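You operate a simulated robot arm through the tools that you are given. There is no shell and no other tool.

The job below is to be done with a simulated robot arm. You get a single attempt, and the scene is never put back.

## Task
Refill the low jar to its line from the salt drum.
Fine: both lids shut again, drum back. Set down upright: salt drum.
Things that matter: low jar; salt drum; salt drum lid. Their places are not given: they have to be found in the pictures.

The check looks at the end state, three seconds after you hand in, the way a careful person would. Anything else that was tipped, shoved, dropped, spilled or broken makes it a failure. A push-on lid holds only when it is set on centred and level and pressed home; a screw cap is set on level and turned clockwise until tight.

## Robot
A 7-joint arm with a two-finger parallel gripper, fixed in place. Base frame: the origin is on the floor under the middle of its stand, x ahead of it, y to its left, z up; the work surface is at about z = 920. Units: mm, degrees, N and s.
With the tool pointing down near the work surface it reaches from about 380 to 880 mm from the base axis. Its first joint turns from -143.0 to 143.0 degrees. Payload 3 kg.
Tool frame: the origin (TCP) lies between the finger pads and is the grasp point; the fingertips stand 30 mm ahead of it; z points along the fingers, y is the line along which they close. The gripper opens to 94 mm. The fingers are 28 mm wide and 10 mm thick; the gripper's body (50 by 96 mm) begins 55 mm behind the TCP.
Orientation is that of the tool frame in the base frame, as a unit quaternion [w, x, y, z]. With the fingers straight down and closing along the base's y, the tool's x points along the base's -x, its y along +y and its z along -z.

## Interface
- The arm moves only by the tool arm_command. Its arguments are lists of equal length, an entry for each row: "offset": the shift along the base's x, y, z in units of 30 mm (1.0 is 30 mm), a list of three; "dr": the turn, a rotation vector about the base's x, y, z in units of 4 degrees (1.0 is 4 degrees), a list of three; "fingers": the closure in counts, from 0 (fully open) to 255 (shut). In form: {"offset": [[tx, ty, tz], ...], "dr": [[ax, ay, az], ...], "fingers": [fingers, ...]}. A call has 1 to 20 rows; each row shifts and turns the commanded pose from where the row before left it. A call with a number of a shift or a turn outside -1 to 1 is refused whole. Rows are played at 5 a second. More than 50 mm and 8.6 degrees between two rows, or a gripper value outside its range, and nothing of the call is played. Where a pose cannot be reached the arm comes as near as it can. A force on the tool above 40 N (or 10 N above the force at the start of the call, whichever is more), or a blocked arm, ends the call early, and 0.2 s more pass. The fingers move at their own pace (about 72 mm/s each) and stop on an object; they squeeze with about 25 N. The grip force told is the motor's: it shows also when the fingers shut on nothing. Time passes only in rows, and 0.2 s behind the last, so rows that do not move let the fingers close. It gives the time, the measured TCP pose, the force on the tool (base axes), the opening and the grip force at its end, in the units of the frame above (readings bear some noise), with the torque about the TCP (base axes, N m) and any sound that the robot's microphone picked up.
- Cameras (640 x 400 px; columns grow to the right, rows downward): "scene" is fixed at [49.1, -497.3, 1709.5]; the picture's right is [0.63, -0.77, 0.00], its down [-0.37, -0.30, -0.88] and it looks along [0.68, 0.56, -0.48] (base axes); focal length 374 px, centre (320, 200). "wrist" rides on the gripper at [76, 14, -103] in the tool frame; the picture's right is [-0.18, 0.98, 0.00], its down [-0.75, -0.14, -0.64] and it looks along [-0.63, -0.12, 0.77] (tool axes); focal length 243 px, centre (320, 200).
- snapshot(camera): a new picture of that camera. The clock stands still meanwhile.
- measure_at(camera, pixels): for up to 12 pixels [column, row] of the newest picture of that camera ("zoom" is the newest enlarged one), the place [x, y, z] in the base frame of the surface seen there, good to about 3 mm. The clock stands still meanwhile.
- enlarge(camera, box): a new picture of the part [left, top, right, bottom] of that camera's present view, enlarged. The clock stands still meanwhile.
- hand_in(): hands the job in; it is judged then, once.

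Open the gripper and draw the arm clear of the work before you hand the job in, unless the task says otherwise.

The tools are called after "Request:" by a JSON object that holds its "method" and its "body". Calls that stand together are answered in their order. arm_command: Moves the arm, as the interface text tells. Its arguments: {"type":"object","properties":{"offset":{"type":"array","items":{"type":"array","items":{"type":"number"}}},"dr":{"type":"array","items":{"type":"array","items":{"type":"number"}}},"fingers":{"type":"array","items":{"type":"number"}}},"required":["offset","dr","fingers"]} The other tools are called the same way: snapshot (camera) takes a picture; measure_at (camera, pixels) gives the place of the surface under pixels of a picture; enlarge (camera, box) takes an enlarged picture of a part of a camera's view; hand_in () hands the job in.

At the start:

```text
clock: 0.0
position: [469.7, 178.3, 1318.9]
ee_rot: [0.0, 0.0, 1.0, -0.001]
ft_force: [0.3, 0.1, -0.3]
ft_torque: [0.04, -0.01, -0.01]
grip_width: 94.1
gripper_force: 0.1
```

scene: 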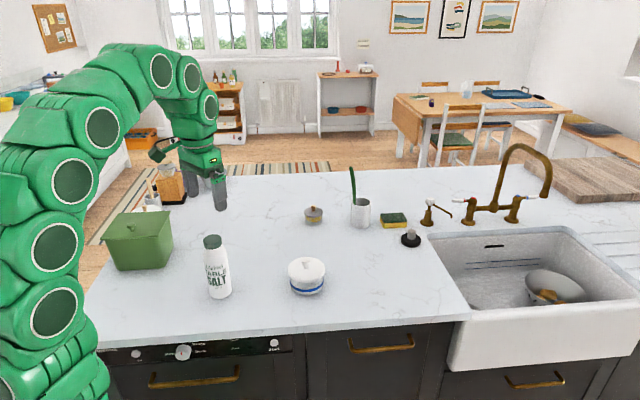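
wrist: 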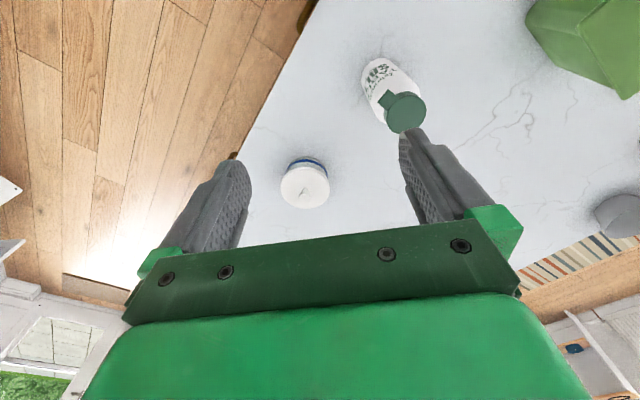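

The scene shows a salt drum with a green cap near (217,265), a white jar with a blue band near (307,275), and a small glass jar near (313,215). I'll take enlarged views to identify them.

Request:
{"method": "enlarge", "body": {"camera": "scene", "box": [180, 220, 340, 320]}}

Request:
{"method": "enlarge", "body": {"camera": "scene", "box": [280, 160, 440, 260]}}

Request:
{"method": "enlarge", "body": {"camera": "wrist", "box": [250, 40, 450, 220]}}

```text
4.00 times, centred on (260, 270) of scene
```

zoom: 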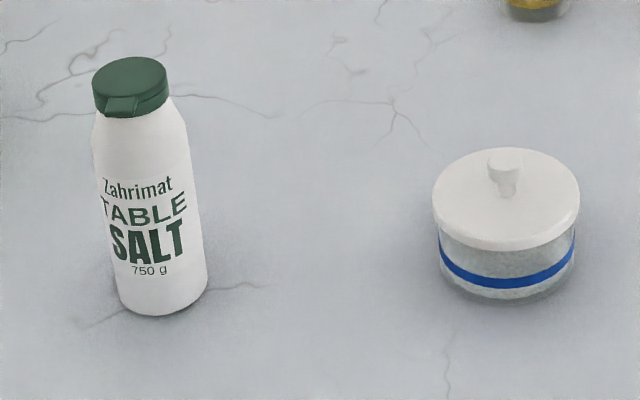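

```text
4.00 times, centred on (360, 210) of scene
```

zoom: 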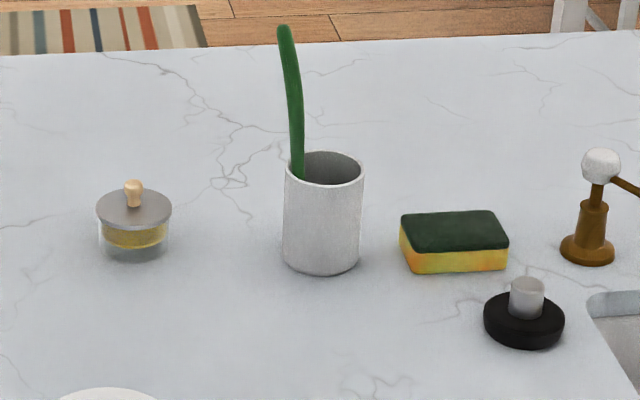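

```text
2.22 times, centred on (350, 130) of wrist
```

zoom: 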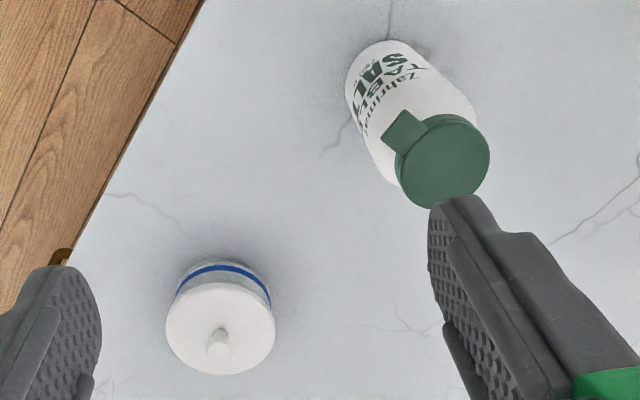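

The white-lidded jar has a blue line at (307,287), and the drum has a green lid with a front tab at about (211,246). I'll measure key points on both.

Request:
{"method": "enlarge", "body": {"camera": "scene", "box": [180, 220, 340, 320]}}

Request:
{"method": "measure_at", "body": {"camera": "zoom", "pixels": [[130, 70], [123, 103], [97, 80], [165, 75], [150, 215], [160, 312], [505, 165], [440, 200], [578, 200], [505, 245], [508, 280], [508, 298]]}}

Request:
{"method": "measure_at", "body": {"camera": "scene", "pixels": [[313, 212], [313, 222], [360, 215], [360, 228], [393, 220], [410, 240], [140, 220], [137, 262], [170, 262], [100, 300], [300, 330], [450, 300]]}}

```text
4.00 times, centred on (260, 270) of scene
```

zoom: 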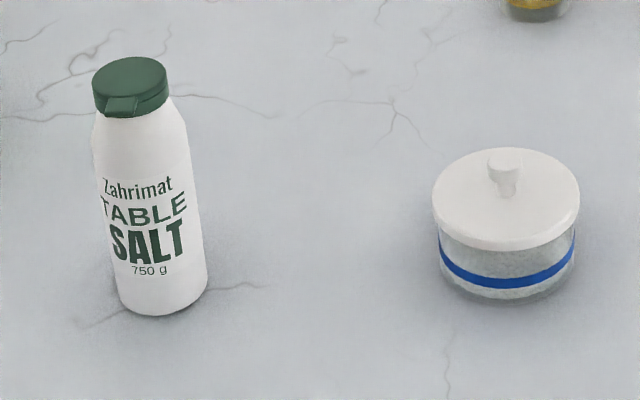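

```text
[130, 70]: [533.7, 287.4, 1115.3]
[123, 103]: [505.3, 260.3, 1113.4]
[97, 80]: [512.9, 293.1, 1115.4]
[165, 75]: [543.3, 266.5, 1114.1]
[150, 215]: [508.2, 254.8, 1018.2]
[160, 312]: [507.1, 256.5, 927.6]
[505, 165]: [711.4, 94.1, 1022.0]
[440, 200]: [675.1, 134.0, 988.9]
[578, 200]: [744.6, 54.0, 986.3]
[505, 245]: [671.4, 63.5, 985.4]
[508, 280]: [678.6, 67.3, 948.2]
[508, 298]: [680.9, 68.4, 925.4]
```

```text
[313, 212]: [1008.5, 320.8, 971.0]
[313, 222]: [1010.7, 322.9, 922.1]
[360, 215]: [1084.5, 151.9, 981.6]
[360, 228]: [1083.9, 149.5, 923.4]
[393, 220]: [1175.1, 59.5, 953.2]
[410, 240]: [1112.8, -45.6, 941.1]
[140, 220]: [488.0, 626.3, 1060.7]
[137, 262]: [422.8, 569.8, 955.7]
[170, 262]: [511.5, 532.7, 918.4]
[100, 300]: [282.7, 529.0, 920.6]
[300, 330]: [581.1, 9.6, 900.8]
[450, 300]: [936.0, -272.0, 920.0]
```

The drum is at about (532,282) with the top of its cap at z≈1115. The jar is centred at about (710,94), with its lid top at z≈987 and knob top at z≈1022. I'll move the wrist camera in for a closer look at the drum cap.

Request:
{"method": "arm_command", "body": {"offset": [[-0.1, 0.87, -0.82], [-0.1, 0.87, -0.82], [-0.1, 0.87, -0.82], [-0.1, 0.87, -0.82], [0, 0, 0]], "dr": [[0, 0, 0], [0, 0, 0], [0, 0, 0], [0, 0, 0], [0, 0, 0]], "fingers": [0, 0, 0, 0, 0]}}

Request:
{"method": "snapshot", "body": {"camera": "wrist"}}

```text
clock: 1.2
position: [460.1, 283.7, 1223.5]
ee_rot: [-0.001, 0.0, 1.0, 0.0]
ft_force: [0.0, -0.7, -0.8]
ft_torque: [0.01, 0.0, 0.02]
grip_width: 93.8
gripper_force: 0.1
```

```text
taken
```

wrist: 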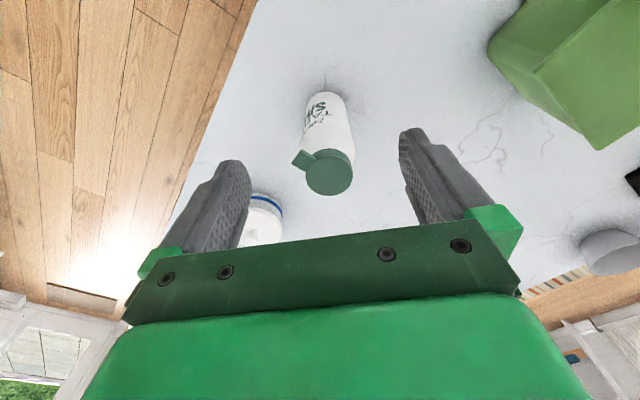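

The drum cap shows at (330,172) in the wrist view, with its tab pointing to (303,160). I'll enlarge it to understand the closure.

Request:
{"method": "enlarge", "body": {"camera": "wrist", "box": [280, 80, 380, 205]}}

Request:
{"method": "measure_at", "body": {"camera": "wrist", "pixels": [[330, 172], [302, 159], [330, 193], [352, 172], [310, 175], [318, 150], [340, 130]]}}

Request:
{"method": "enlarge", "body": {"camera": "scene", "box": [192, 226, 242, 256]}}

```text
3.20 times, centred on (330, 142) of wrist
```

zoom: 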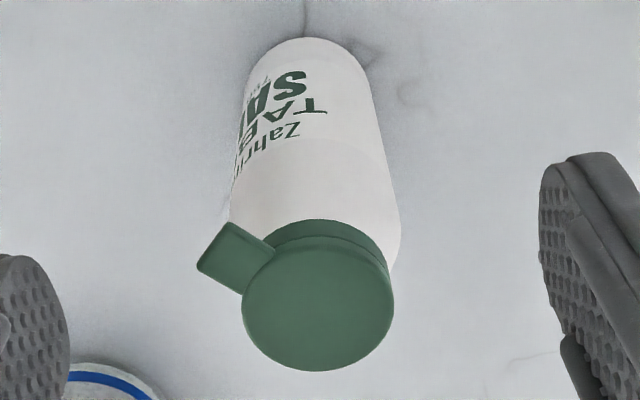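

```text
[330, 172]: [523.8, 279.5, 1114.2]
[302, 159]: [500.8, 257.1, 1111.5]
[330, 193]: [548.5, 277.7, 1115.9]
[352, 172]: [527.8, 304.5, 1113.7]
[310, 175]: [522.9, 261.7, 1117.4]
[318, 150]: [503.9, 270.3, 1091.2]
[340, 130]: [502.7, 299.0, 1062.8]
```

```text
12.80 times, centred on (217, 241) of scene
```

zoom: 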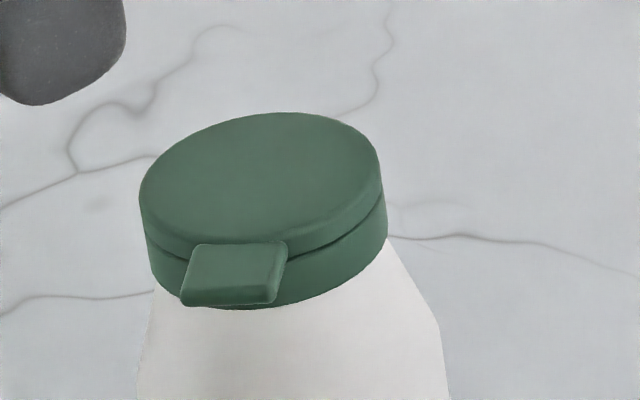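

The drum cap is a flip-top: a seam runs around it and the lid carries a front tab (tab tip at about (500,257,1111), hinge presumably on the opposite side). Next I'll move the wrist camera toward the jar to see its lid and salt level.

Request:
{"method": "arm_command", "body": {"offset": [[0.78, -0.97, 0], [0.78, -0.97, 0], [0.78, -0.97, 0], [0.78, -0.97, 0], [0.78, -0.97, -0.7], [0.78, -0.97, -0.9], [0, 0, -0.5], [0, 0, 0]], "dr": [[0, 0, 0], [0, 0, 0], [0, 0, 0], [0, 0, 0], [0, 0, 0], [0, 0, 0], [0, 0, 0], [0, 0, 0]], "fingers": [0, 0, 0, 0, 0, 0, 0, 0]}}

Request:
{"method": "snapshot", "body": {"camera": "wrist"}}

Request:
{"method": "snapshot", "body": {"camera": "scene"}}

```text
clock: 3.0
position: [597.7, 108.2, 1159.0]
ee_rot: [0.0, 0.0, 1.0, 0.0]
ft_force: [-0.2, 0.2, 0.7]
ft_torque: [-0.02, 0.02, 0.0]
grip_width: 94.2
gripper_force: 0.1
```

```text
taken
```

wrist: 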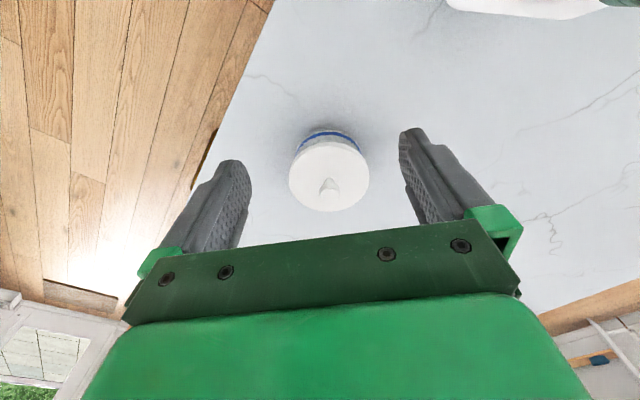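

```text
taken
```

scene: 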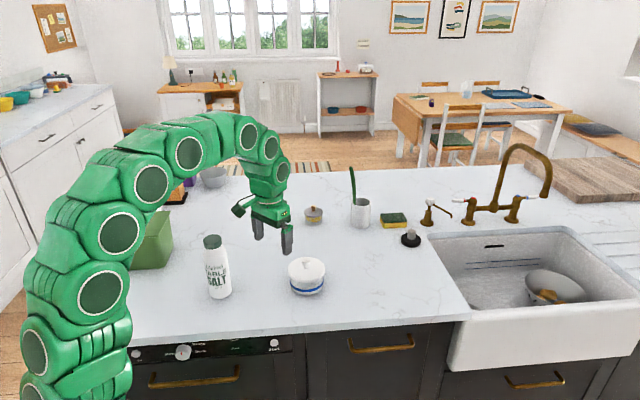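

The wrist view shows the jar lid at (328,175) and its knob at (330,187). I'll enlarge both views to measure the knob, lid rim and line.

Request:
{"method": "enlarge", "body": {"camera": "wrist", "box": [270, 110, 390, 220]}}

Request:
{"method": "measure_at", "body": {"camera": "wrist", "pixels": [[330, 185], [328, 193], [322, 187], [337, 187], [330, 160], [290, 178], [368, 178], [328, 210], [328, 133], [300, 142], [350, 150]]}}

Request:
{"method": "enlarge", "body": {"camera": "scene", "box": [280, 250, 336, 300]}}

Request:
{"method": "measure_at", "body": {"camera": "zoom", "pixels": [[320, 60], [300, 105], [330, 105], [316, 130], [310, 200], [310, 290], [300, 310], [300, 340], [300, 365], [300, 395], [140, 200], [480, 200]]}}

```text
3.64 times, centred on (330, 165) of wrist
```

zoom: 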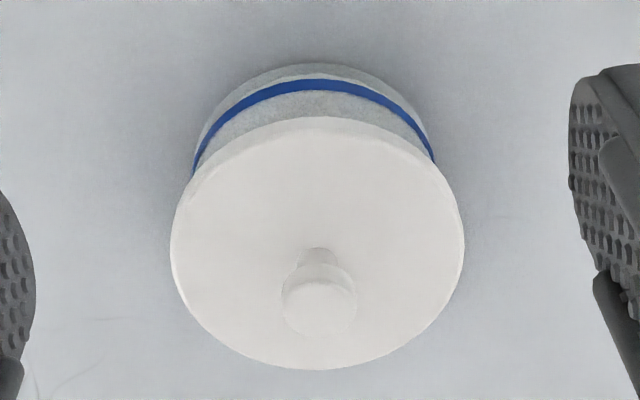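

```text
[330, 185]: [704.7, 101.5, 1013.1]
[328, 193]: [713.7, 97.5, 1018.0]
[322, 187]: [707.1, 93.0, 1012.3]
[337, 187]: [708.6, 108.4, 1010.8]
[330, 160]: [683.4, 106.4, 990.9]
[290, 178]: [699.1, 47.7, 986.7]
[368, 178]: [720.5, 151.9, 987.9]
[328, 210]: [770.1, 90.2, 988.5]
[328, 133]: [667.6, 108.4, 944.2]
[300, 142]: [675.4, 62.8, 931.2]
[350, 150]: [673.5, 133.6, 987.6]
```

```text
8.00 times, centred on (308, 275) of scene
```

zoom: 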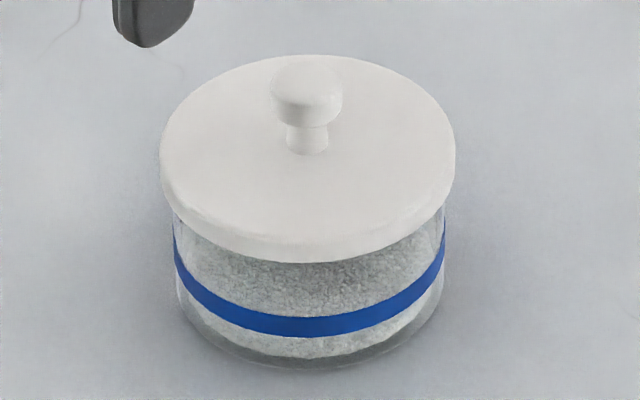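

```text
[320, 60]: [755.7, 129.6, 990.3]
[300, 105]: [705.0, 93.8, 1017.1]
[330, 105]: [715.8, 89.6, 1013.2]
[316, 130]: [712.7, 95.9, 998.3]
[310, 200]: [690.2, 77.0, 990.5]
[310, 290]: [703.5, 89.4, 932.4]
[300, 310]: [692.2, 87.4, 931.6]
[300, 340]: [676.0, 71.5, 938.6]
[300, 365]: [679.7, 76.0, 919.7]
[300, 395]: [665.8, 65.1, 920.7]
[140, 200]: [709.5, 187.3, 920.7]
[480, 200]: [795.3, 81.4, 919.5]
```

The salt surface seen through the glass is at z≈932, and the blue band sits at about z 940–948. The knob is centred near (711,97) with its head at z≈1003–1022. I'll move above the knob.

Request:
{"method": "measure_at", "body": {"camera": "zoom", "pixels": [[300, 270], [300, 300], [300, 316], [300, 322], [300, 328], [300, 333], [300, 345], [300, 355], [200, 295], [400, 305], [200, 260], [400, 270]]}}

Request:
{"method": "measure_at", "body": {"camera": "scene", "pixels": [[150, 335], [200, 330], [250, 325], [350, 315], [400, 312], [440, 310], [250, 200], [200, 200], [150, 300], [400, 280]]}}

Request:
{"method": "arm_command", "body": {"offset": [[0.944, -0.093, 0], [0.944, -0.093, 0], [0.944, -0.093, -0.5], [0.944, -0.093, -0.8], [0, 0, -0.67], [0, 0, 0]], "dr": [[0, 0, 0], [0, 0, 0], [0, 0, 0], [0, 0, 0], [0, 0, 0], [0, 0, 0]], "fingers": [0, 0, 0, 0, 0, 0]}}

Request:
{"method": "snapshot", "body": {"camera": "wrist"}}

```text
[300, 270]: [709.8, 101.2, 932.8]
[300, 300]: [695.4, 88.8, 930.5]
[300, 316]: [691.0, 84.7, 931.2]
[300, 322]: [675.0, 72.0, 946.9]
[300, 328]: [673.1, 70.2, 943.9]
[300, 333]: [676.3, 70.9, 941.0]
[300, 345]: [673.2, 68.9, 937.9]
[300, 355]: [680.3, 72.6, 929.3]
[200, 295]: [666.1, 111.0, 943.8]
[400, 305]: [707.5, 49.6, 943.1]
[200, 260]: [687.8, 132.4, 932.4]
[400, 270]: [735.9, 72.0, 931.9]
```

```text
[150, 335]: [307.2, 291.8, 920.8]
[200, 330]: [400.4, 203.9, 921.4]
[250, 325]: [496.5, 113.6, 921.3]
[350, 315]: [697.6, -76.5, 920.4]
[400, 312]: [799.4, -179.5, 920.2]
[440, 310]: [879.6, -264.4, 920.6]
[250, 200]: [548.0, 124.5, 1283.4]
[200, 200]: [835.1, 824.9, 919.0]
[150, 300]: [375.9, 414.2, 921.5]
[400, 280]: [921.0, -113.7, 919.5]
```

```text
clock: 4.4
position: [713.3, 97.0, 1099.9]
ee_rot: [0.0, 0.0, 1.0, 0.0]
ft_force: [-0.3, 0.0, -0.8]
ft_torque: [-0.02, 0.0, 0.01]
grip_width: 94.3
gripper_force: 0.2
```

```text
taken
```

wrist: 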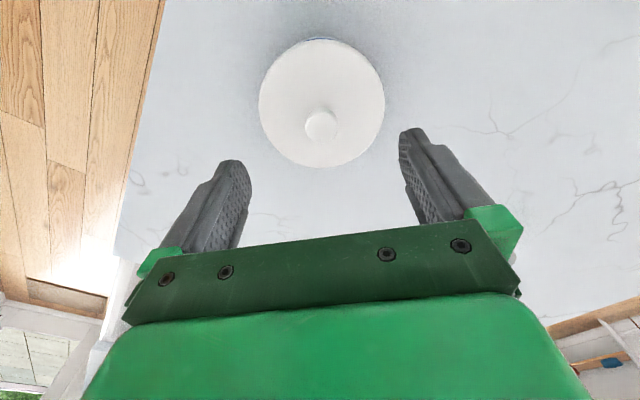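

The band spans z≈941–947 and the salt is at ≈931.5. I'll check the knob centre at wrist pixel (321,126) before I descend.

Request:
{"method": "measure_at", "body": {"camera": "wrist", "pixels": [[321, 126], [306, 126], [336, 126], [321, 112], [321, 140], [321, 90], [260, 105], [385, 105], [321, 165]]}}

Request:
{"method": "enlarge", "body": {"camera": "wrist", "box": [240, 30, 400, 180]}}

```text
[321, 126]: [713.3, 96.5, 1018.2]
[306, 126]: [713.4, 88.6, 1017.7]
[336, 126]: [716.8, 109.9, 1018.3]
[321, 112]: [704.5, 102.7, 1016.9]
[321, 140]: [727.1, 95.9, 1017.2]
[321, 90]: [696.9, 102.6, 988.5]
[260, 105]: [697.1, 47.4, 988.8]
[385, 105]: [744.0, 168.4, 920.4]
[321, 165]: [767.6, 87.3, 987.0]
```

```text
2.67 times, centred on (320, 105) of wrist
```

zoom: 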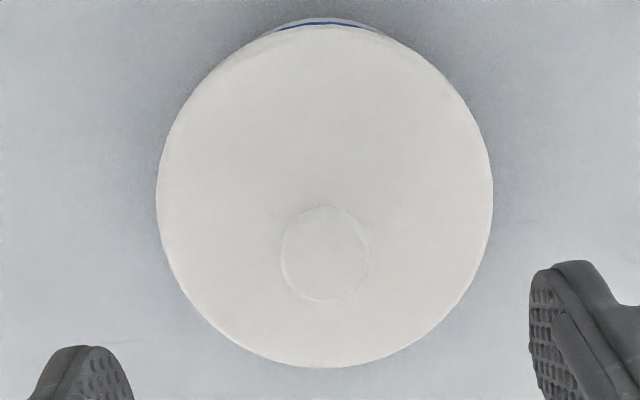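

The knob centre is about (714,98) with its top at 1018, and the TCP is lined up with it. I'll descend to z≈1022 (tips about 4 mm above the lid) and close on the knob.

Request:
{"method": "arm_command", "body": {"offset": [[0.02, 0.03, -0.8], [0, 0, -0.8], [0, 0, -0.6], [0, 0, -0.4], [0, 0, 0], [0, 0, 0], [0, 0, 0], [0, 0, 0], [0, 0, 0]], "dr": [[0, 0, 0], [0, 0, 0], [0, 0, 0], [0, 0, 0], [0, 0, 0], [0, 0, 0], [0, 0, 0], [0, 0, 0], [0, 0, 0]], "fingers": [100, 100, 100, 100, 130, 160, 255, 255, 255]}}

Request:
{"method": "snapshot", "body": {"camera": "wrist"}}

```text
clock: 6.4
position: [711.5, 98.5, 1020.8]
ee_rot: [0.0, 0.0, 1.0, 0.0]
ft_force: [0.5, 0.3, -0.6]
ft_torque: [-0.03, 0.0, -0.02]
grip_width: 25.3
gripper_force: 25.2
heard: snap
```

```text
taken
```

wrist: 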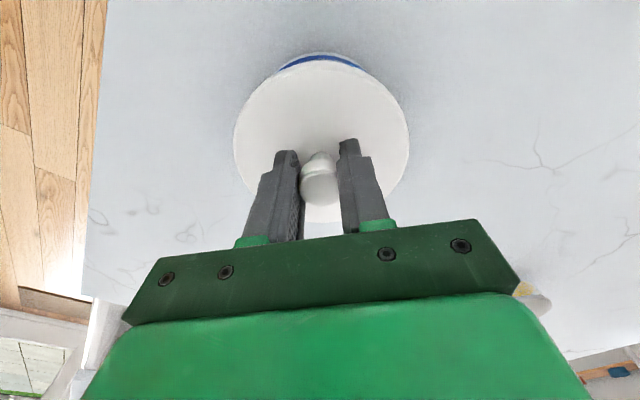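

The fingers hold the knob at an opening of 25.3 mm with 25 N. I'll lift slowly in small steps and watch the force.

Request:
{"method": "arm_command", "body": {"offset": [[0, 0, 0.1], [0, 0, 0.1], [0, 0, 0.15], [0, 0, 0.2], [0, 0, 0.2], [0, 0, 0]], "dr": [[0, 0, 0], [0, 0, 0], [0, 0, 0], [0, 0, 0], [0, 0, 0], [0, 0, 0]], "fingers": [255, 255, 255, 255, 255, 255]}}

Request:
{"method": "enlarge", "body": {"camera": "scene", "box": [260, 220, 360, 310]}}

```text
clock: 7.8
position: [712.4, 99.2, 1043.6]
ee_rot: [0.0, 0.0, 1.0, 0.0]
ft_force: [-0.1, 0.4, -0.5]
ft_torque: [-0.03, 0.0, 0.01]
grip_width: 24.8
gripper_force: 25.2
```

```text
4.44 times, centred on (310, 265) of scene
```

zoom: 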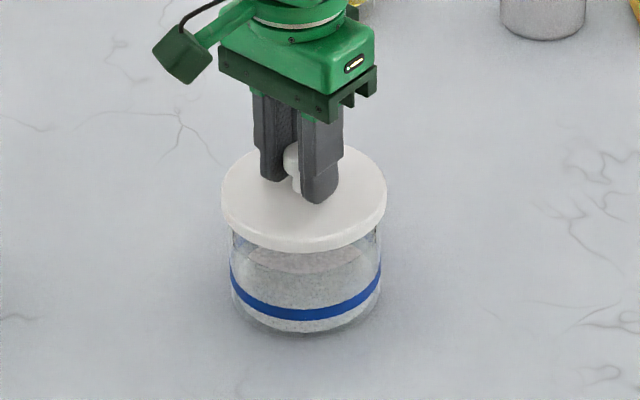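

The lid has come off the jar cleanly. I'll raise it higher and carry it to the clear counter spot around (800,260).

Request:
{"method": "arm_command", "body": {"offset": [[0, 0, 0.5], [0, 0, 0.8], [0.37, 0.67, 0], [0.37, 0.67, 0], [0.37, 0.67, 0], [0.37, 0.67, 0], [0.37, 0.67, 0], [0.37, 0.67, 0], [0.37, 0.67, 0], [0.37, 0.67, 0], [0, 0, 0], [0, 0, 0]], "dr": [[0, 0, 0], [0, 0, 0], [0, 0, 0], [0, 0, 0], [0, 0, 0], [0, 0, 0], [0, 0, 0], [0, 0, 0], [0, 0, 0], [0, 0, 0], [0, 0, 0], [0, 0, 0]], "fingers": [255, 255, 255, 255, 255, 255, 255, 255, 255, 255, 255, 255]}}

Request:
{"method": "snapshot", "body": {"camera": "scene"}}

Request:
{"method": "snapshot", "body": {"camera": "wrist"}}

```text
clock: 10.4
position: [801.0, 259.4, 1081.3]
ee_rot: [-0.001, 0.0, 1.0, 0.0]
ft_force: [0.2, -1.2, -0.5]
ft_torque: [-0.05, -0.01, 0.0]
grip_width: 25.1
gripper_force: 24.9
```

```text
taken
```

scene: 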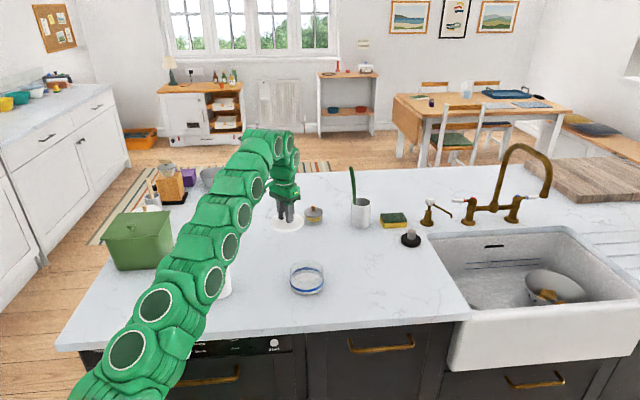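

```text
taken
```

wrist: 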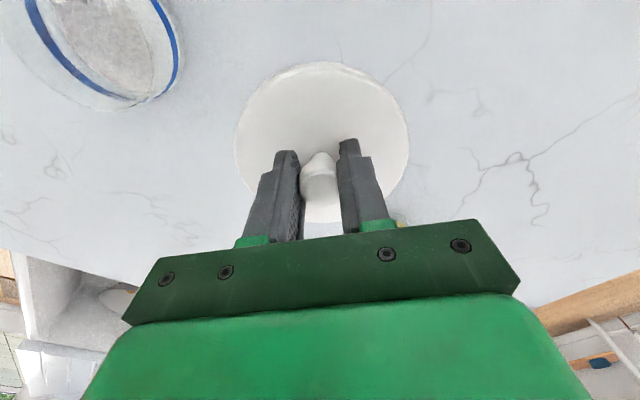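

The jar is open and the lid hangs level over clear counter. I'll lower it in two stages and watch for contact force.

Request:
{"method": "arm_command", "body": {"offset": [[0, 0, -0.7], [0, 0, -0.7], [0, 0, -0.6], [0, 0, -0.5], [0, 0, 0]], "dr": [[0, 0, 0], [0, 0, 0], [0, 0, 0], [0, 0, 0], [0, 0, 0]], "fingers": [255, 255, 255, 255, 255]}}

Request:
{"method": "enlarge", "body": {"camera": "scene", "box": [250, 190, 330, 250]}}

```text
clock: 11.6
position: [801.7, 259.0, 1007.2]
ee_rot: [0.0, 0.0, 1.0, 0.0]
ft_force: [0.3, -0.5, -0.7]
ft_torque: [0.01, -0.05, 0.01]
grip_width: 24.9
gripper_force: 25.3
```

```text
6.67 times, centred on (290, 220) of scene
```

zoom: 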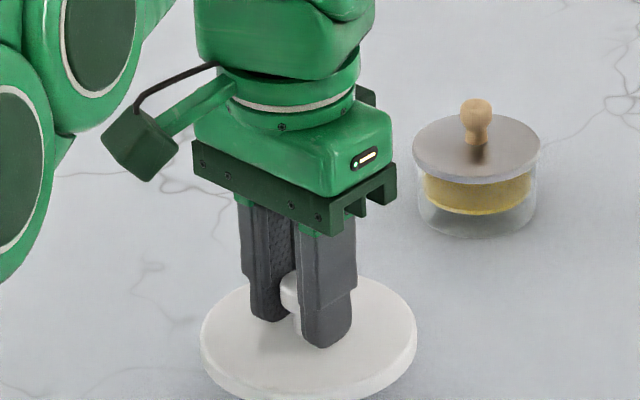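

There's no contact yet at TCP z 1007. I'll step down about 3 mm at a time.

Request:
{"method": "arm_command", "body": {"offset": [[0, 0, -0.15], [0, 0, -0.15], [0, 0, -0.15], [0, 0, -0.1], [0, 0, -0.1], [0, 0, 0]], "dr": [[0, 0, 0], [0, 0, 0], [0, 0, 0], [0, 0, 0], [0, 0, 0], [0, 0, 0]], "fingers": [255, 255, 255, 255, 255, 255]}}

Request:
{"method": "enlarge", "body": {"camera": "scene", "box": [250, 190, 330, 250]}}

```text
clock: 13.0
position: [800.2, 258.5, 986.5]
ee_rot: [0.0, 0.0, 1.0, 0.0]
ft_force: [-0.5, 0.4, -0.3]
ft_torque: [-0.02, 0.0, 0.0]
grip_width: 25.3
gripper_force: 25.0
```

```text
6.67 times, centred on (290, 220) of scene
```

zoom: 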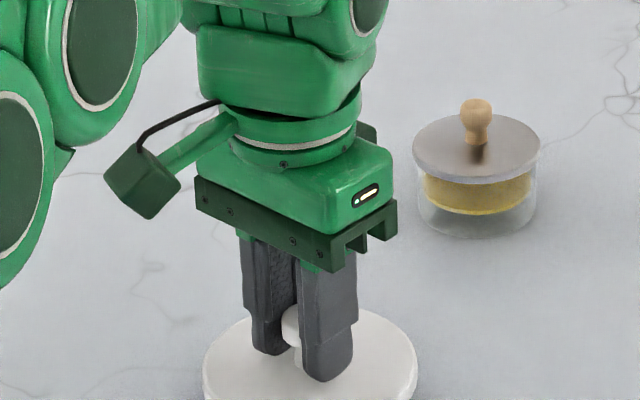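

Still no contact at z 986.5. I'll continue down in 2 mm steps.

Request:
{"method": "arm_command", "body": {"offset": [[0, 0, -0.07], [0, 0, -0.07], [0, 0, -0.07], [0, 0, -0.07], [0, 0, 0]], "dr": [[0, 0, 0], [0, 0, 0], [0, 0, 0], [0, 0, 0], [0, 0, 0]], "fingers": [255, 255, 255, 255, 255]}}

```text
clock: 14.2
position: [800.5, 259.0, 981.3]
ee_rot: [0.0, 0.0, 1.0, 0.0]
ft_force: [-0.6, -0.1, -1.2]
ft_torque: [0.0, 0.0, 0.0]
grip_width: 25.2
gripper_force: 25.1
```

The readings still look free. I'll step down 6 mm more.

Request:
{"method": "arm_command", "body": {"offset": [[0, 0, -0.07], [0, 0, -0.07], [0, 0, -0.07], [0, 0, 0]], "dr": [[0, 0, 0], [0, 0, 0], [0, 0, 0], [0, 0, 0]], "fingers": [255, 255, 255, 255]}}

Request:
{"method": "enlarge", "body": {"camera": "scene", "box": [250, 200, 330, 250]}}

Request:
{"method": "measure_at", "body": {"camera": "zoom", "pixels": [[320, 350], [320, 310], [230, 320], [400, 320], [320, 390]]}}

```text
clock: 15.2
position: [800.0, 258.7, 973.5]
ee_rot: [0.0, -0.001, 1.0, 0.0]
ft_force: [-0.1, 0.1, -0.2]
ft_torque: [-0.02, 0.0, -0.01]
grip_width: 25.1
gripper_force: 24.7
```

```text
8.00 times, centred on (290, 225) of scene
```

zoom: 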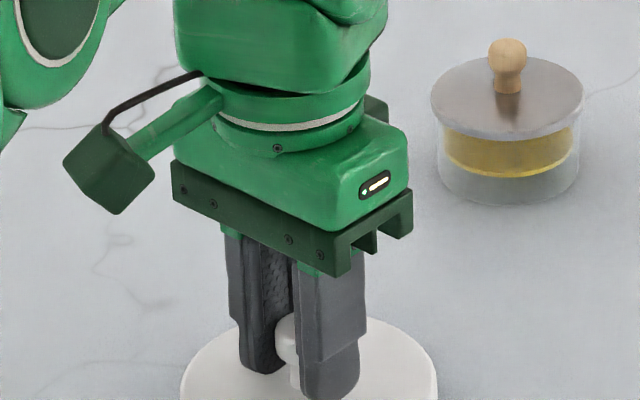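

```text
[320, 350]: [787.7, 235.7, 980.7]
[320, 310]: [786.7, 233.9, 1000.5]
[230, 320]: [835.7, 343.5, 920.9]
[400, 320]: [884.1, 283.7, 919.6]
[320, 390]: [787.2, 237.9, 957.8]
```

Request:
{"method": "enlarge", "body": {"camera": "scene", "box": [260, 225, 320, 265]}}

Request:
{"method": "measure_at", "body": {"camera": "zoom", "pixels": [[200, 160], [400, 160], [320, 210], [260, 190], [320, 240], [320, 260], [320, 300]]}}

```text
10.00 times, centred on (290, 245) of scene
```

zoom: 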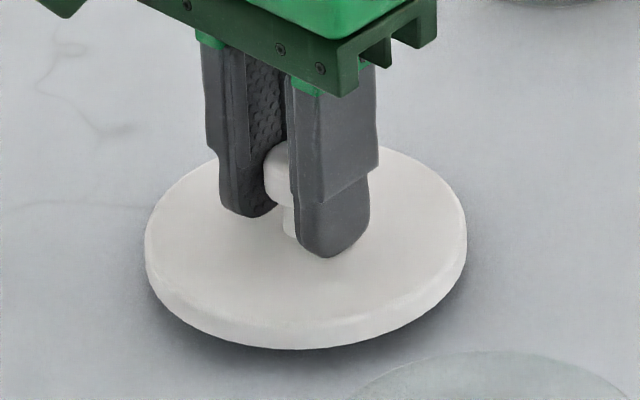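

```text
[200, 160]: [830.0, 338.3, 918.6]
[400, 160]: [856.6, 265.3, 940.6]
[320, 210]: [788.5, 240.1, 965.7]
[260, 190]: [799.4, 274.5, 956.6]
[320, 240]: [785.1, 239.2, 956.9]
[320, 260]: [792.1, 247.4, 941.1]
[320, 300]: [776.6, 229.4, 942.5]
```

The lid top is at z≈941 and its rim is about 10 mm thick, so roughly 10 mm remains (less if there's a plug underneath). I'll continue down in small steps.

Request:
{"method": "arm_command", "body": {"offset": [[0, 0, -0.06], [0, 0, -0.06], [0, 0, -0.06], [0, 0, 0]], "dr": [[0, 0, 0], [0, 0, 0], [0, 0, 0], [0, 0, 0]], "fingers": [255, 255, 255, 255]}}

```text
clock: 16.2
position: [800.8, 258.6, 968.2]
ee_rot: [0.0, 0.0, 1.0, 0.0]
ft_force: [0.3, 0.0, -0.7]
ft_torque: [-0.01, 0.05, 0.02]
grip_width: 25.2
gripper_force: 24.2
```

Still free at z 968. I'll go down another 5 mm.

Request:
{"method": "arm_command", "body": {"offset": [[0, 0, -0.06], [0, 0, -0.06], [0, 0, -0.05], [0, 0, 0]], "dr": [[0, 0, 0], [0, 0, 0], [0, 0, 0], [0, 0, 0]], "fingers": [255, 255, 255, 255]}}

Request:
{"method": "enlarge", "body": {"camera": "scene", "box": [260, 225, 320, 265]}}

```text
clock: 17.2
position: [801.9, 258.3, 963.0]
ee_rot: [0.0, 0.0, 1.0, -0.001]
ft_force: [-0.4, 0.7, -0.9]
ft_torque: [-0.01, 0.0, -0.02]
grip_width: 24.9
gripper_force: 25.1
```

```text
10.00 times, centred on (290, 245) of scene
```

zoom: 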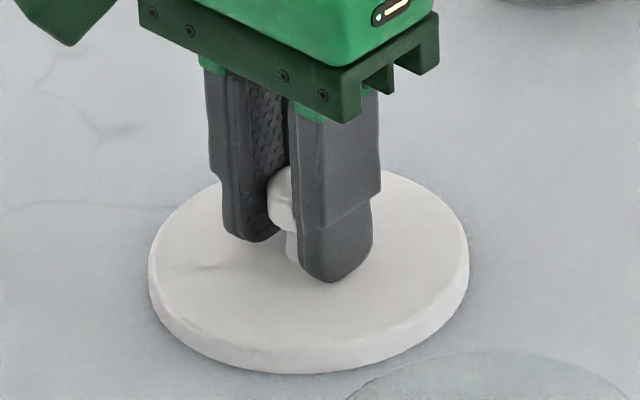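

The lid is nearly at the counter, so I'll go finer with about 1.5 mm per step.

Request:
{"method": "arm_command", "body": {"offset": [[0, 0, -0.05], [0, 0, -0.05], [0, 0, 0]], "dr": [[0, 0, 0], [0, 0, 0], [0, 0, 0]], "fingers": [255, 255, 255]}}

Request:
{"method": "enlarge", "body": {"camera": "scene", "box": [260, 225, 320, 265]}}

Request:
{"method": "measure_at", "body": {"camera": "zoom", "pixels": [[200, 270], [400, 230], [320, 320], [250, 320], [300, 360], [300, 385]]}}

```text
clock: 18.0
position: [801.2, 258.7, 961.0]
ee_rot: [0.002, -0.001, 1.0, 0.0]
ft_force: [0.7, -2.1, 29.1]
ft_torque: [-0.04, -0.2, 0.0]
grip_width: 25.3
gripper_force: 25.1
```

```text
10.00 times, centred on (290, 245) of scene
```

zoom: 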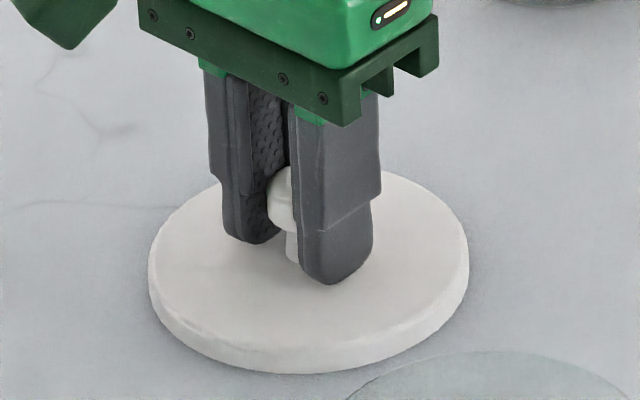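

```text
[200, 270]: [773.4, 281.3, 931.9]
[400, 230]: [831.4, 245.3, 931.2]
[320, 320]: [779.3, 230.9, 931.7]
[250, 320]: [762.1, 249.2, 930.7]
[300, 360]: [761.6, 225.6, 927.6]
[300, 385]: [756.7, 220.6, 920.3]
```

The lid is on the counter: contact gives 29 N at TCP z 961 (lid top at 932). I'll ease off the push, open the fingers and rise clear.

Request:
{"method": "arm_command", "body": {"offset": [[0, 0, 0.08], [0, 0, 0], [0, 0, 0], [0, 0, 0], [0, 0, 0.2], [0, 0, 0.5], [0, 0, 0.8], [0, 0, 1], [0, 0, 1], [0, 0, 1], [0, 0, 0]], "dr": [[0, 0, 0], [0, 0, 0], [0, 0, 0], [0, 0, 0], [0, 0, 0], [0, 0, 0], [0, 0, 0], [0, 0, 0], [0, 0, 0], [0, 0, 0], [0, 0, 0]], "fingers": [255, 255, 150, 120, 120, 120, 100, 60, 0, 0, 0]}}

Request:
{"method": "snapshot", "body": {"camera": "scene"}}

Request:
{"method": "snapshot", "body": {"camera": "wrist"}}

```text
clock: 20.4
position: [801.0, 260.1, 1096.7]
ee_rot: [-0.001, 0.0, 1.0, -0.001]
ft_force: [-0.2, 0.1, 0.1]
ft_torque: [-0.03, -0.01, 0.0]
grip_width: 94.3
gripper_force: 0.1
```

```text
taken
```

scene: 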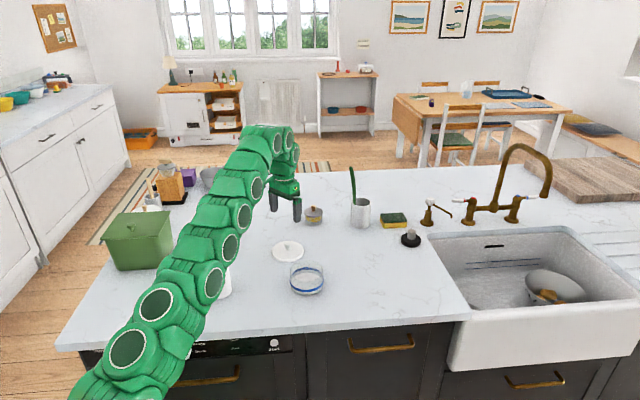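

```text
taken
```

wrist: 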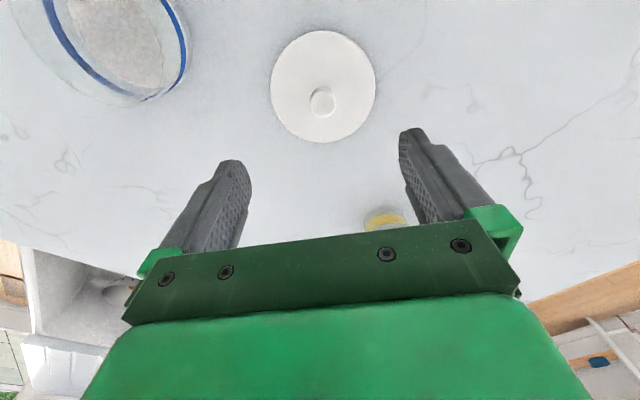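

The lid rests flat on the counter at about (800,259). For the drum flip-lid I'll turn the tool horizontal and approach from the tab side (azimuth ≈40°) with one finger below and one above the tab. First I'll move over free space and yaw.

Request:
{"method": "arm_command", "body": {"offset": [[-0.3, -0.3, 1], [-0.5, -0.36, 1], [-0.65, -0.36, 0.6], [-0.65, -0.36, 0.3], [-0.65, -0.36, 0.2], [-0.65, -0.36, 0.1], [-0.65, -0.36, 0.1], [-0.65, -0.36, 0.1], [-0.65, -0.36, 0.1], [-0.65, -0.36, 0], [-0.65, -0.36, 0], [-0.65, -0.36, 0], [-0.65, -0.36, 0], [0, 0, 0]], "dr": [[0, 0, -0.952], [0, 0, -0.952], [0, 0, -0.952], [0, 0, -0.952], [0, 0, -0.952], [0, 0, -0.952], [0, 0, -0.952], [0, 0, -0.952], [0, 0, -0.952], [0, 0, -0.952], [0, 0, -0.952], [0, 0, -0.952], [0, 0, -0.952], [0, 0, 0]], "fingers": [0, 0, 0, 0, 0, 0, 0, 0, 0, 0, 0, 0, 0, 0]}}

Request:
{"method": "snapshot", "body": {"camera": "scene"}}

Request:
{"method": "snapshot", "body": {"camera": "wrist"}}

```text
clock: 23.4
position: [555.7, 119.7, 1192.8]
ee_rot: [0.0, 0.419, 0.908, 0.0]
ft_force: [1.0, 0.0, 0.5]
ft_torque: [0.01, -0.01, 0.01]
grip_width: 93.9
gripper_force: 0.0
out of reach, approached as far as the arm can: row 2
```

```text
taken
```

scene: 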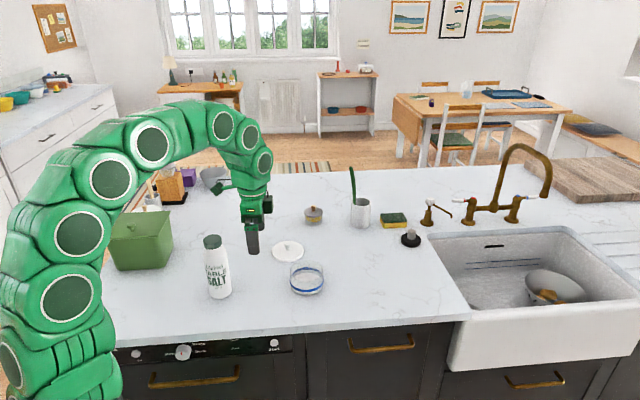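

```text
taken
```

wrist: 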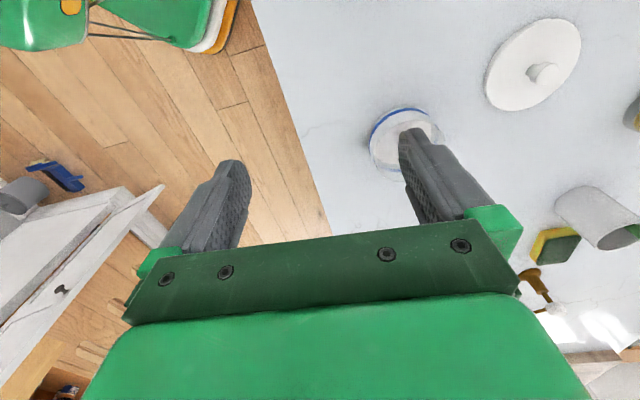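

The yaw is right. Now I'll pitch the tool up to horizontal (about the horizontal axis), half first, and check reachability.

Request:
{"method": "arm_command", "body": {"offset": [[0, 0, 0], [0, 0, 0], [0, 0, 0], [0, 0, 0], [0, 0, 0], [0, 0, 0], [0, 0, 0], [0, 0, 0], [0, 0, 0], [0, 0, 0]], "dr": [[0.81, -0.95, 0], [0.81, -0.95, 0], [0.81, -0.95, 0], [0.81, -0.95, 0], [0.81, -0.95, 0], [0.81, -0.95, 0], [0.81, -0.95, 0], [0.81, -0.95, 0], [0.81, -0.95, 0], [0, 0, 0]], "fingers": [0, 0, 0, 0, 0, 0, 0, 0, 0, 0]}}

```text
clock: 25.6
position: [557.6, 119.7, 1192.3]
ee_rot: [0.161, 0.387, 0.839, 0.347]
ft_force: [0.3, -0.2, 0.6]
ft_torque: [0.01, 0.04, 0.01]
grip_width: 94.3
gripper_force: 0.1
```

The half pitch was reached without trouble. I'll do the second half.

Request:
{"method": "arm_command", "body": {"offset": [[0, 0, 0], [0, 0, 0], [0, 0, 0], [0, 0, 0], [0, 0, 0], [0, 0, 0], [0, 0, 0], [0, 0, 0], [0, 0, 0], [0, 0, 0]], "dr": [[0.81, -0.95, 0], [0.81, -0.95, 0], [0.81, -0.95, 0], [0.81, -0.95, 0], [0.81, -0.95, 0], [0.81, -0.95, 0], [0.81, -0.95, 0], [0.81, -0.95, 0], [0.81, -0.95, 0], [0, 0, 0]], "fingers": [0, 0, 0, 0, 0, 0, 0, 0, 0, 0]}}

Request:
{"method": "snapshot", "body": {"camera": "scene"}}

Request:
{"method": "snapshot", "body": {"camera": "wrist"}}

```text
clock: 27.8
position: [556.9, 118.0, 1191.5]
ee_rot: [0.24, 0.343, 0.744, 0.52]
ft_force: [-0.1, -1.0, -0.7]
ft_torque: [-0.02, -0.02, 0.01]
grip_width: 94.0
gripper_force: 0.0
out of reach, approached as far as the arm can: row 6, 7, 8, 9
```

```text
taken
```

scene: 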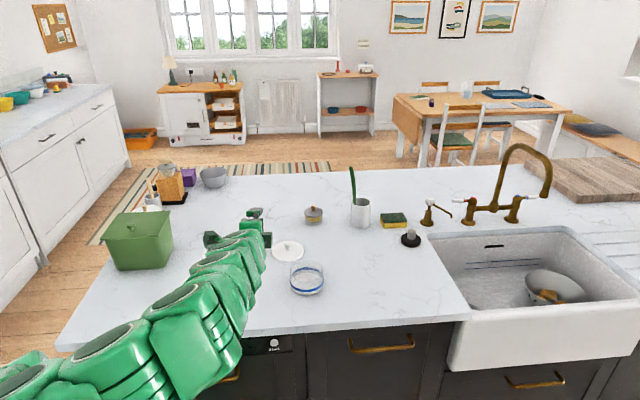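

```text
taken
```

wrist: 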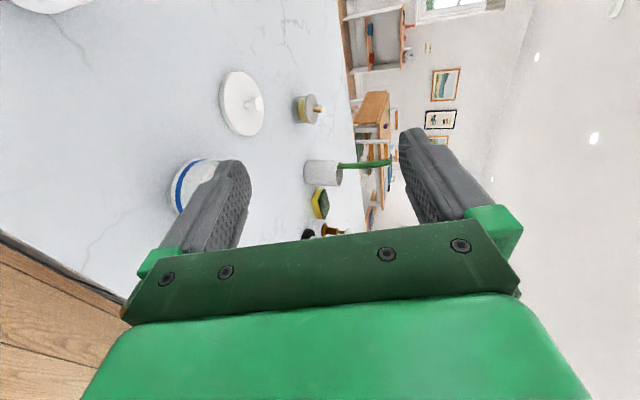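

The pitch stopped about 20° short of horizontal at this place. I'll lower toward working height (z≈1110) with the pose held and see whether the arm reaches horizontal there.

Request:
{"method": "arm_command", "body": {"offset": [[0, 0, -0.9], [0, 0, -0.9], [0, 0, -0.9], [0, 0, 0], [0, 0, 0]], "dr": [[0, 0, 0], [0, 0, 0], [0, 0, 0], [0, 0, 0], [0, 0, 0]], "fingers": [0, 0, 0, 0, 0]}}

```text
clock: 29.0
position: [560.3, 116.2, 1180.0]
ee_rot: [0.24, 0.344, 0.745, 0.519]
ft_force: [-0.7, -0.6, 0.7]
ft_torque: [0.02, 0.0, 0.03]
grip_width: 93.9
gripper_force: 0.0
out of reach, approached as far as the arm can: row 1, 2, 3
```

The arm is at a wrist limit for pointing radially outward, so I'll approach the tab sideways instead, with the tool pointing along the hinge axis (azimuth ≈ -50°). First I'll measure the green bin to see the free space on that side.

Request:
{"method": "snapshot", "body": {"camera": "scene"}}

Request:
{"method": "measure_at", "body": {"camera": "scene", "pixels": [[105, 235], [125, 212], [171, 213], [166, 240], [117, 269], [165, 265], [150, 268], [172, 250], [110, 245], [215, 178], [175, 195], [120, 275]]}}

Request:
{"method": "enlarge", "body": {"camera": "scene", "box": [90, 190, 250, 290]}}

```text
taken
```

scene: 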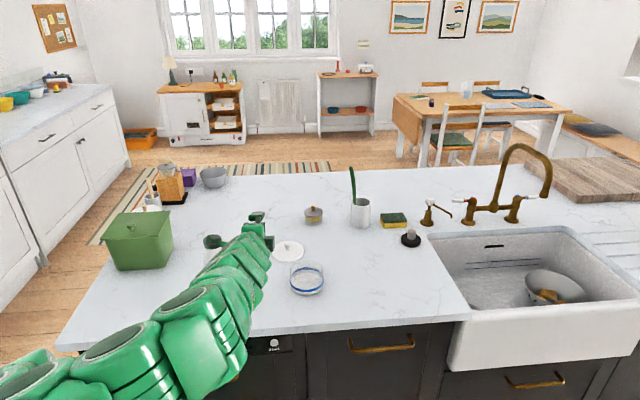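

```text
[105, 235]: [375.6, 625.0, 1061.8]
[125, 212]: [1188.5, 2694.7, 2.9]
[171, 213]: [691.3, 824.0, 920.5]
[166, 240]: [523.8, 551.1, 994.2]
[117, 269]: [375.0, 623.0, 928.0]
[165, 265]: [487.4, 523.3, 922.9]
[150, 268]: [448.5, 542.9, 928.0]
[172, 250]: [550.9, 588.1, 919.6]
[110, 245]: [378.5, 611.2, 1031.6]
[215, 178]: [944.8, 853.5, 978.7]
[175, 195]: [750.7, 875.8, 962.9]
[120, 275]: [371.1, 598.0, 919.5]
```

```text
4.00 times, centred on (170, 240) of scene
```

zoom: 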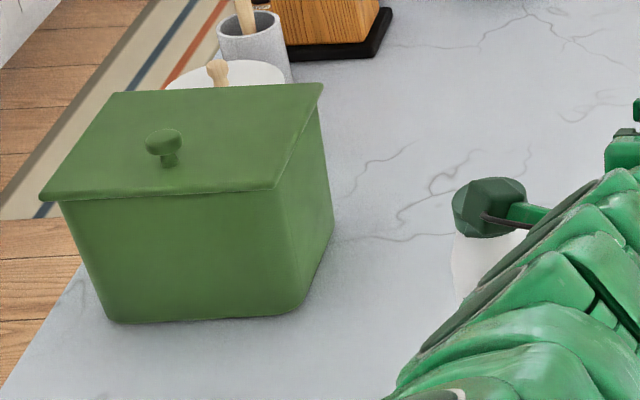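

The bin's near face lies at least 115 mm off the planned hand path, so a side approach along azimuth -50° is free. I'll undo the pitch and rise, checking the orientation midway.

Request:
{"method": "arm_command", "body": {"offset": [[0, 0, 0.9], [0, 0, 0.9], [0, 0, 0.9], [0, 0, 0], [0, 0, 0], [0, 0, 0], [0, 0, 0], [0, 0, 0], [0, 0, 0], [0, 0, 0]], "dr": [[-0.81, 0.95, 0], [-0.81, 0.95, 0], [-0.81, 0.95, 0], [-0.81, 0.95, 0], [-0.81, 0.95, 0], [-0.81, 0.95, 0], [-0.81, 0.95, 0], [-0.81, 0.95, 0], [-0.81, 0.95, 0], [0, 0, 0]], "fingers": [0, 0, 0, 0, 0, 0, 0, 0, 0, 0]}}

```text
clock: 31.2
position: [559.6, 116.3, 1256.5]
ee_rot: [0.09, 0.409, 0.887, 0.196]
ft_force: [1.1, 0.1, 1.6]
ft_torque: [0.01, -0.01, -0.03]
grip_width: 93.9
gripper_force: 0.0
```

Commands re-base on the reached pose, and 25° of pitch remain to undo. I'll finish that while moving to (430,300,1256), which is clear of everything.

Request:
{"method": "arm_command", "body": {"offset": [[-0.62, 0.876, 0], [-0.62, 0.876, 0], [-0.62, 0.876, 0], [-0.62, 0.876, 0], [-0.62, 0.876, 0], [-0.62, 0.876, 0], [-0.62, 0.876, 0], [0, 0, 0]], "dr": [[-0.81, 0.95, 0], [-0.81, 0.95, 0], [-0.81, 0.95, 0], [-0.81, 0.95, 0], [-0.81, 0.95, 0], [0, 0, 0], [0, 0, 0], [0, 0, 0]], "fingers": [0, 0, 0, 0, 0, 0, 0, 0]}}

Request:
{"method": "snapshot", "body": {"camera": "wrist"}}

```text
clock: 33.0
position: [430.4, 297.5, 1258.5]
ee_rot: [0.0, 0.42, 0.908, 0.001]
ft_force: [-0.5, -0.1, 1.0]
ft_torque: [0.03, 0.01, -0.01]
grip_width: 93.8
gripper_force: 0.0
```

```text
taken
```

wrist: 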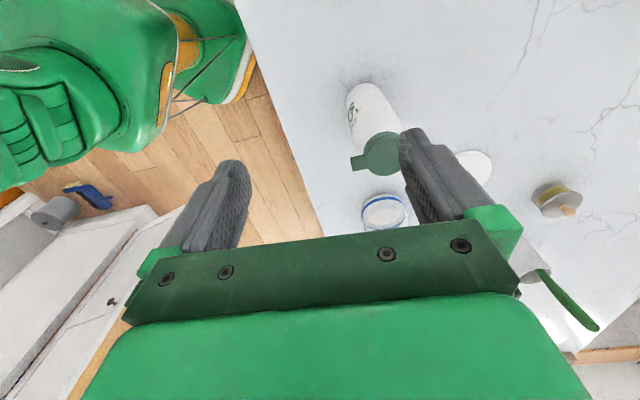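

The tool points straight down with yaw -49.5°. Now I'll tilt it so it points along azimuth -50° horizontally, half first.

Request:
{"method": "arm_command", "body": {"offset": [[0, 0, 0], [0, 0, 0], [0, 0, 0], [0, 0, 0], [0, 0, 0], [0, 0, 0], [0, 0, 0], [0, 0, 0], [0, 0, 0], [0, 0, 0]], "dr": [[-0.95, -0.81, 0], [-0.95, -0.81, 0], [-0.95, -0.81, 0], [-0.95, -0.81, 0], [-0.95, -0.81, 0], [-0.95, -0.81, 0], [-0.95, -0.81, 0], [-0.95, -0.81, 0], [-0.95, -0.81, 0], [0, 0, 0]], "fingers": [0, 0, 0, 0, 0, 0, 0, 0, 0, 0]}}

Request:
{"method": "arm_command", "body": {"offset": [[0, 0, 0], [0, 0, 0], [0, 0, 0], [0, 0, 0], [0, 0, 0], [0, 0, 0], [0, 0, 0], [0, 0, 0], [0, 0, 0], [0, 0, 0]], "dr": [[-0.95, -0.81, 0], [-0.95, -0.81, 0], [-0.95, -0.81, 0], [-0.95, -0.81, 0], [-0.95, -0.81, 0], [-0.95, -0.81, 0], [-0.95, -0.81, 0], [-0.95, -0.81, 0], [-0.95, -0.81, 0], [0, 0, 0]], "fingers": [0, 0, 0, 0, 0, 0, 0, 0, 0, 0]}}

Request:
{"method": "snapshot", "body": {"camera": "scene"}}

Request:
{"method": "snapshot", "body": {"camera": "wrist"}}

```text
clock: 35.4
position: [454.7, 296.0, 1213.3]
ee_rot: [0.3, 0.385, 0.852, -0.188]
ft_force: [0.0, -0.4, -0.3]
ft_torque: [0.01, 0.0, 0.02]
grip_width: 94.0
gripper_force: 0.0
stopped in row 10: the arm was blocked; the commanded pose is now the measured one
```

```text
clock: 37.6
position: [455.1, 295.7, 1215.7]
ee_rot: [0.601, 0.315, 0.658, -0.326]
ft_force: [0.1, 0.0, 0.3]
ft_torque: [0.01, 0.05, 0.0]
grip_width: 93.8
gripper_force: 0.1
```

```text
taken
```

scene: 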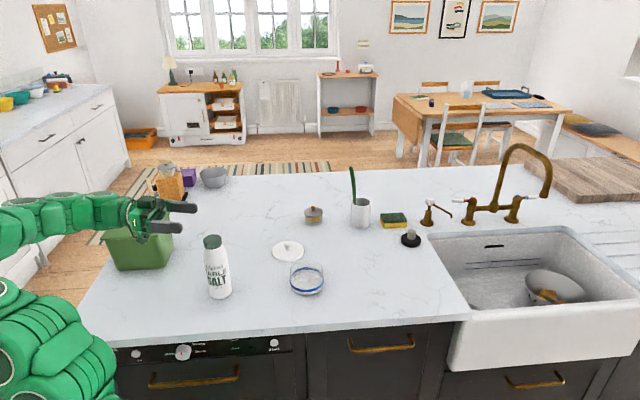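

```text
taken
```

wrist: 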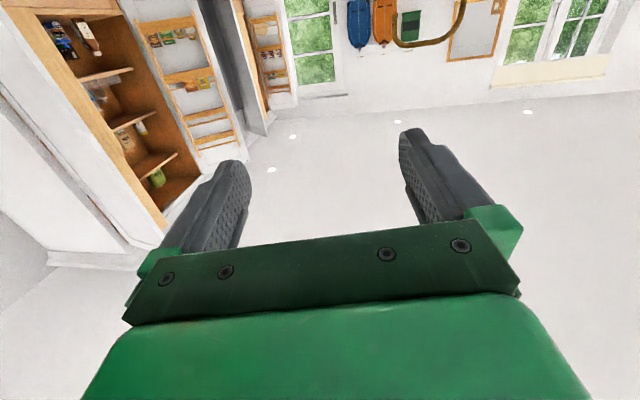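

The tool is now nearly horizontal along azimuth -54° (camera below). One row was reported as blocked, but the second call completed. I'll correct the small orientation error and then roll +90° about the tool axis so the fingers close vertically.

Request:
{"method": "arm_command", "body": {"offset": [[0, 0, 0], [0, 0, 0], [0, 0, 0], [0, 0, 0], [0, 0, 0], [0, 0, 0], [0, 0, 0], [0, 0, 0], [0, 0, 0], [0, 0, 0], [0, 0, 0], [0, 0, 0]], "dr": [[-0.165, -0.565, 0.55], [-0.165, -0.565, 0.55], [0.8125, -0.95, 0], [0.8125, -0.95, 0], [0.8125, -0.95, 0], [0.8125, -0.95, 0], [0.8125, -0.95, 0], [0.8125, -0.95, 0], [0.8125, -0.95, 0], [0.8125, -0.95, 0], [0.8125, -0.95, 0], [0, 0, 0]], "fingers": [0, 0, 0, 0, 0, 0, 0, 0, 0, 0, 0, 0]}}

Request:
{"method": "snapshot", "body": {"camera": "scene"}}

```text
clock: 40.2
position: [468.3, 284.4, 1204.4]
ee_rot: [0.706, 0.523, 0.475, -0.05]
ft_force: [0.4, 1.5, 0.6]
ft_torque: [0.02, 0.0, 0.0]
grip_width: 94.3
gripper_force: 0.1
```

```text
taken
```

scene: 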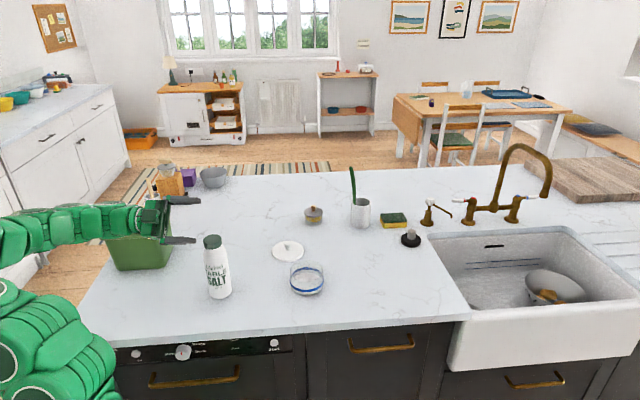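

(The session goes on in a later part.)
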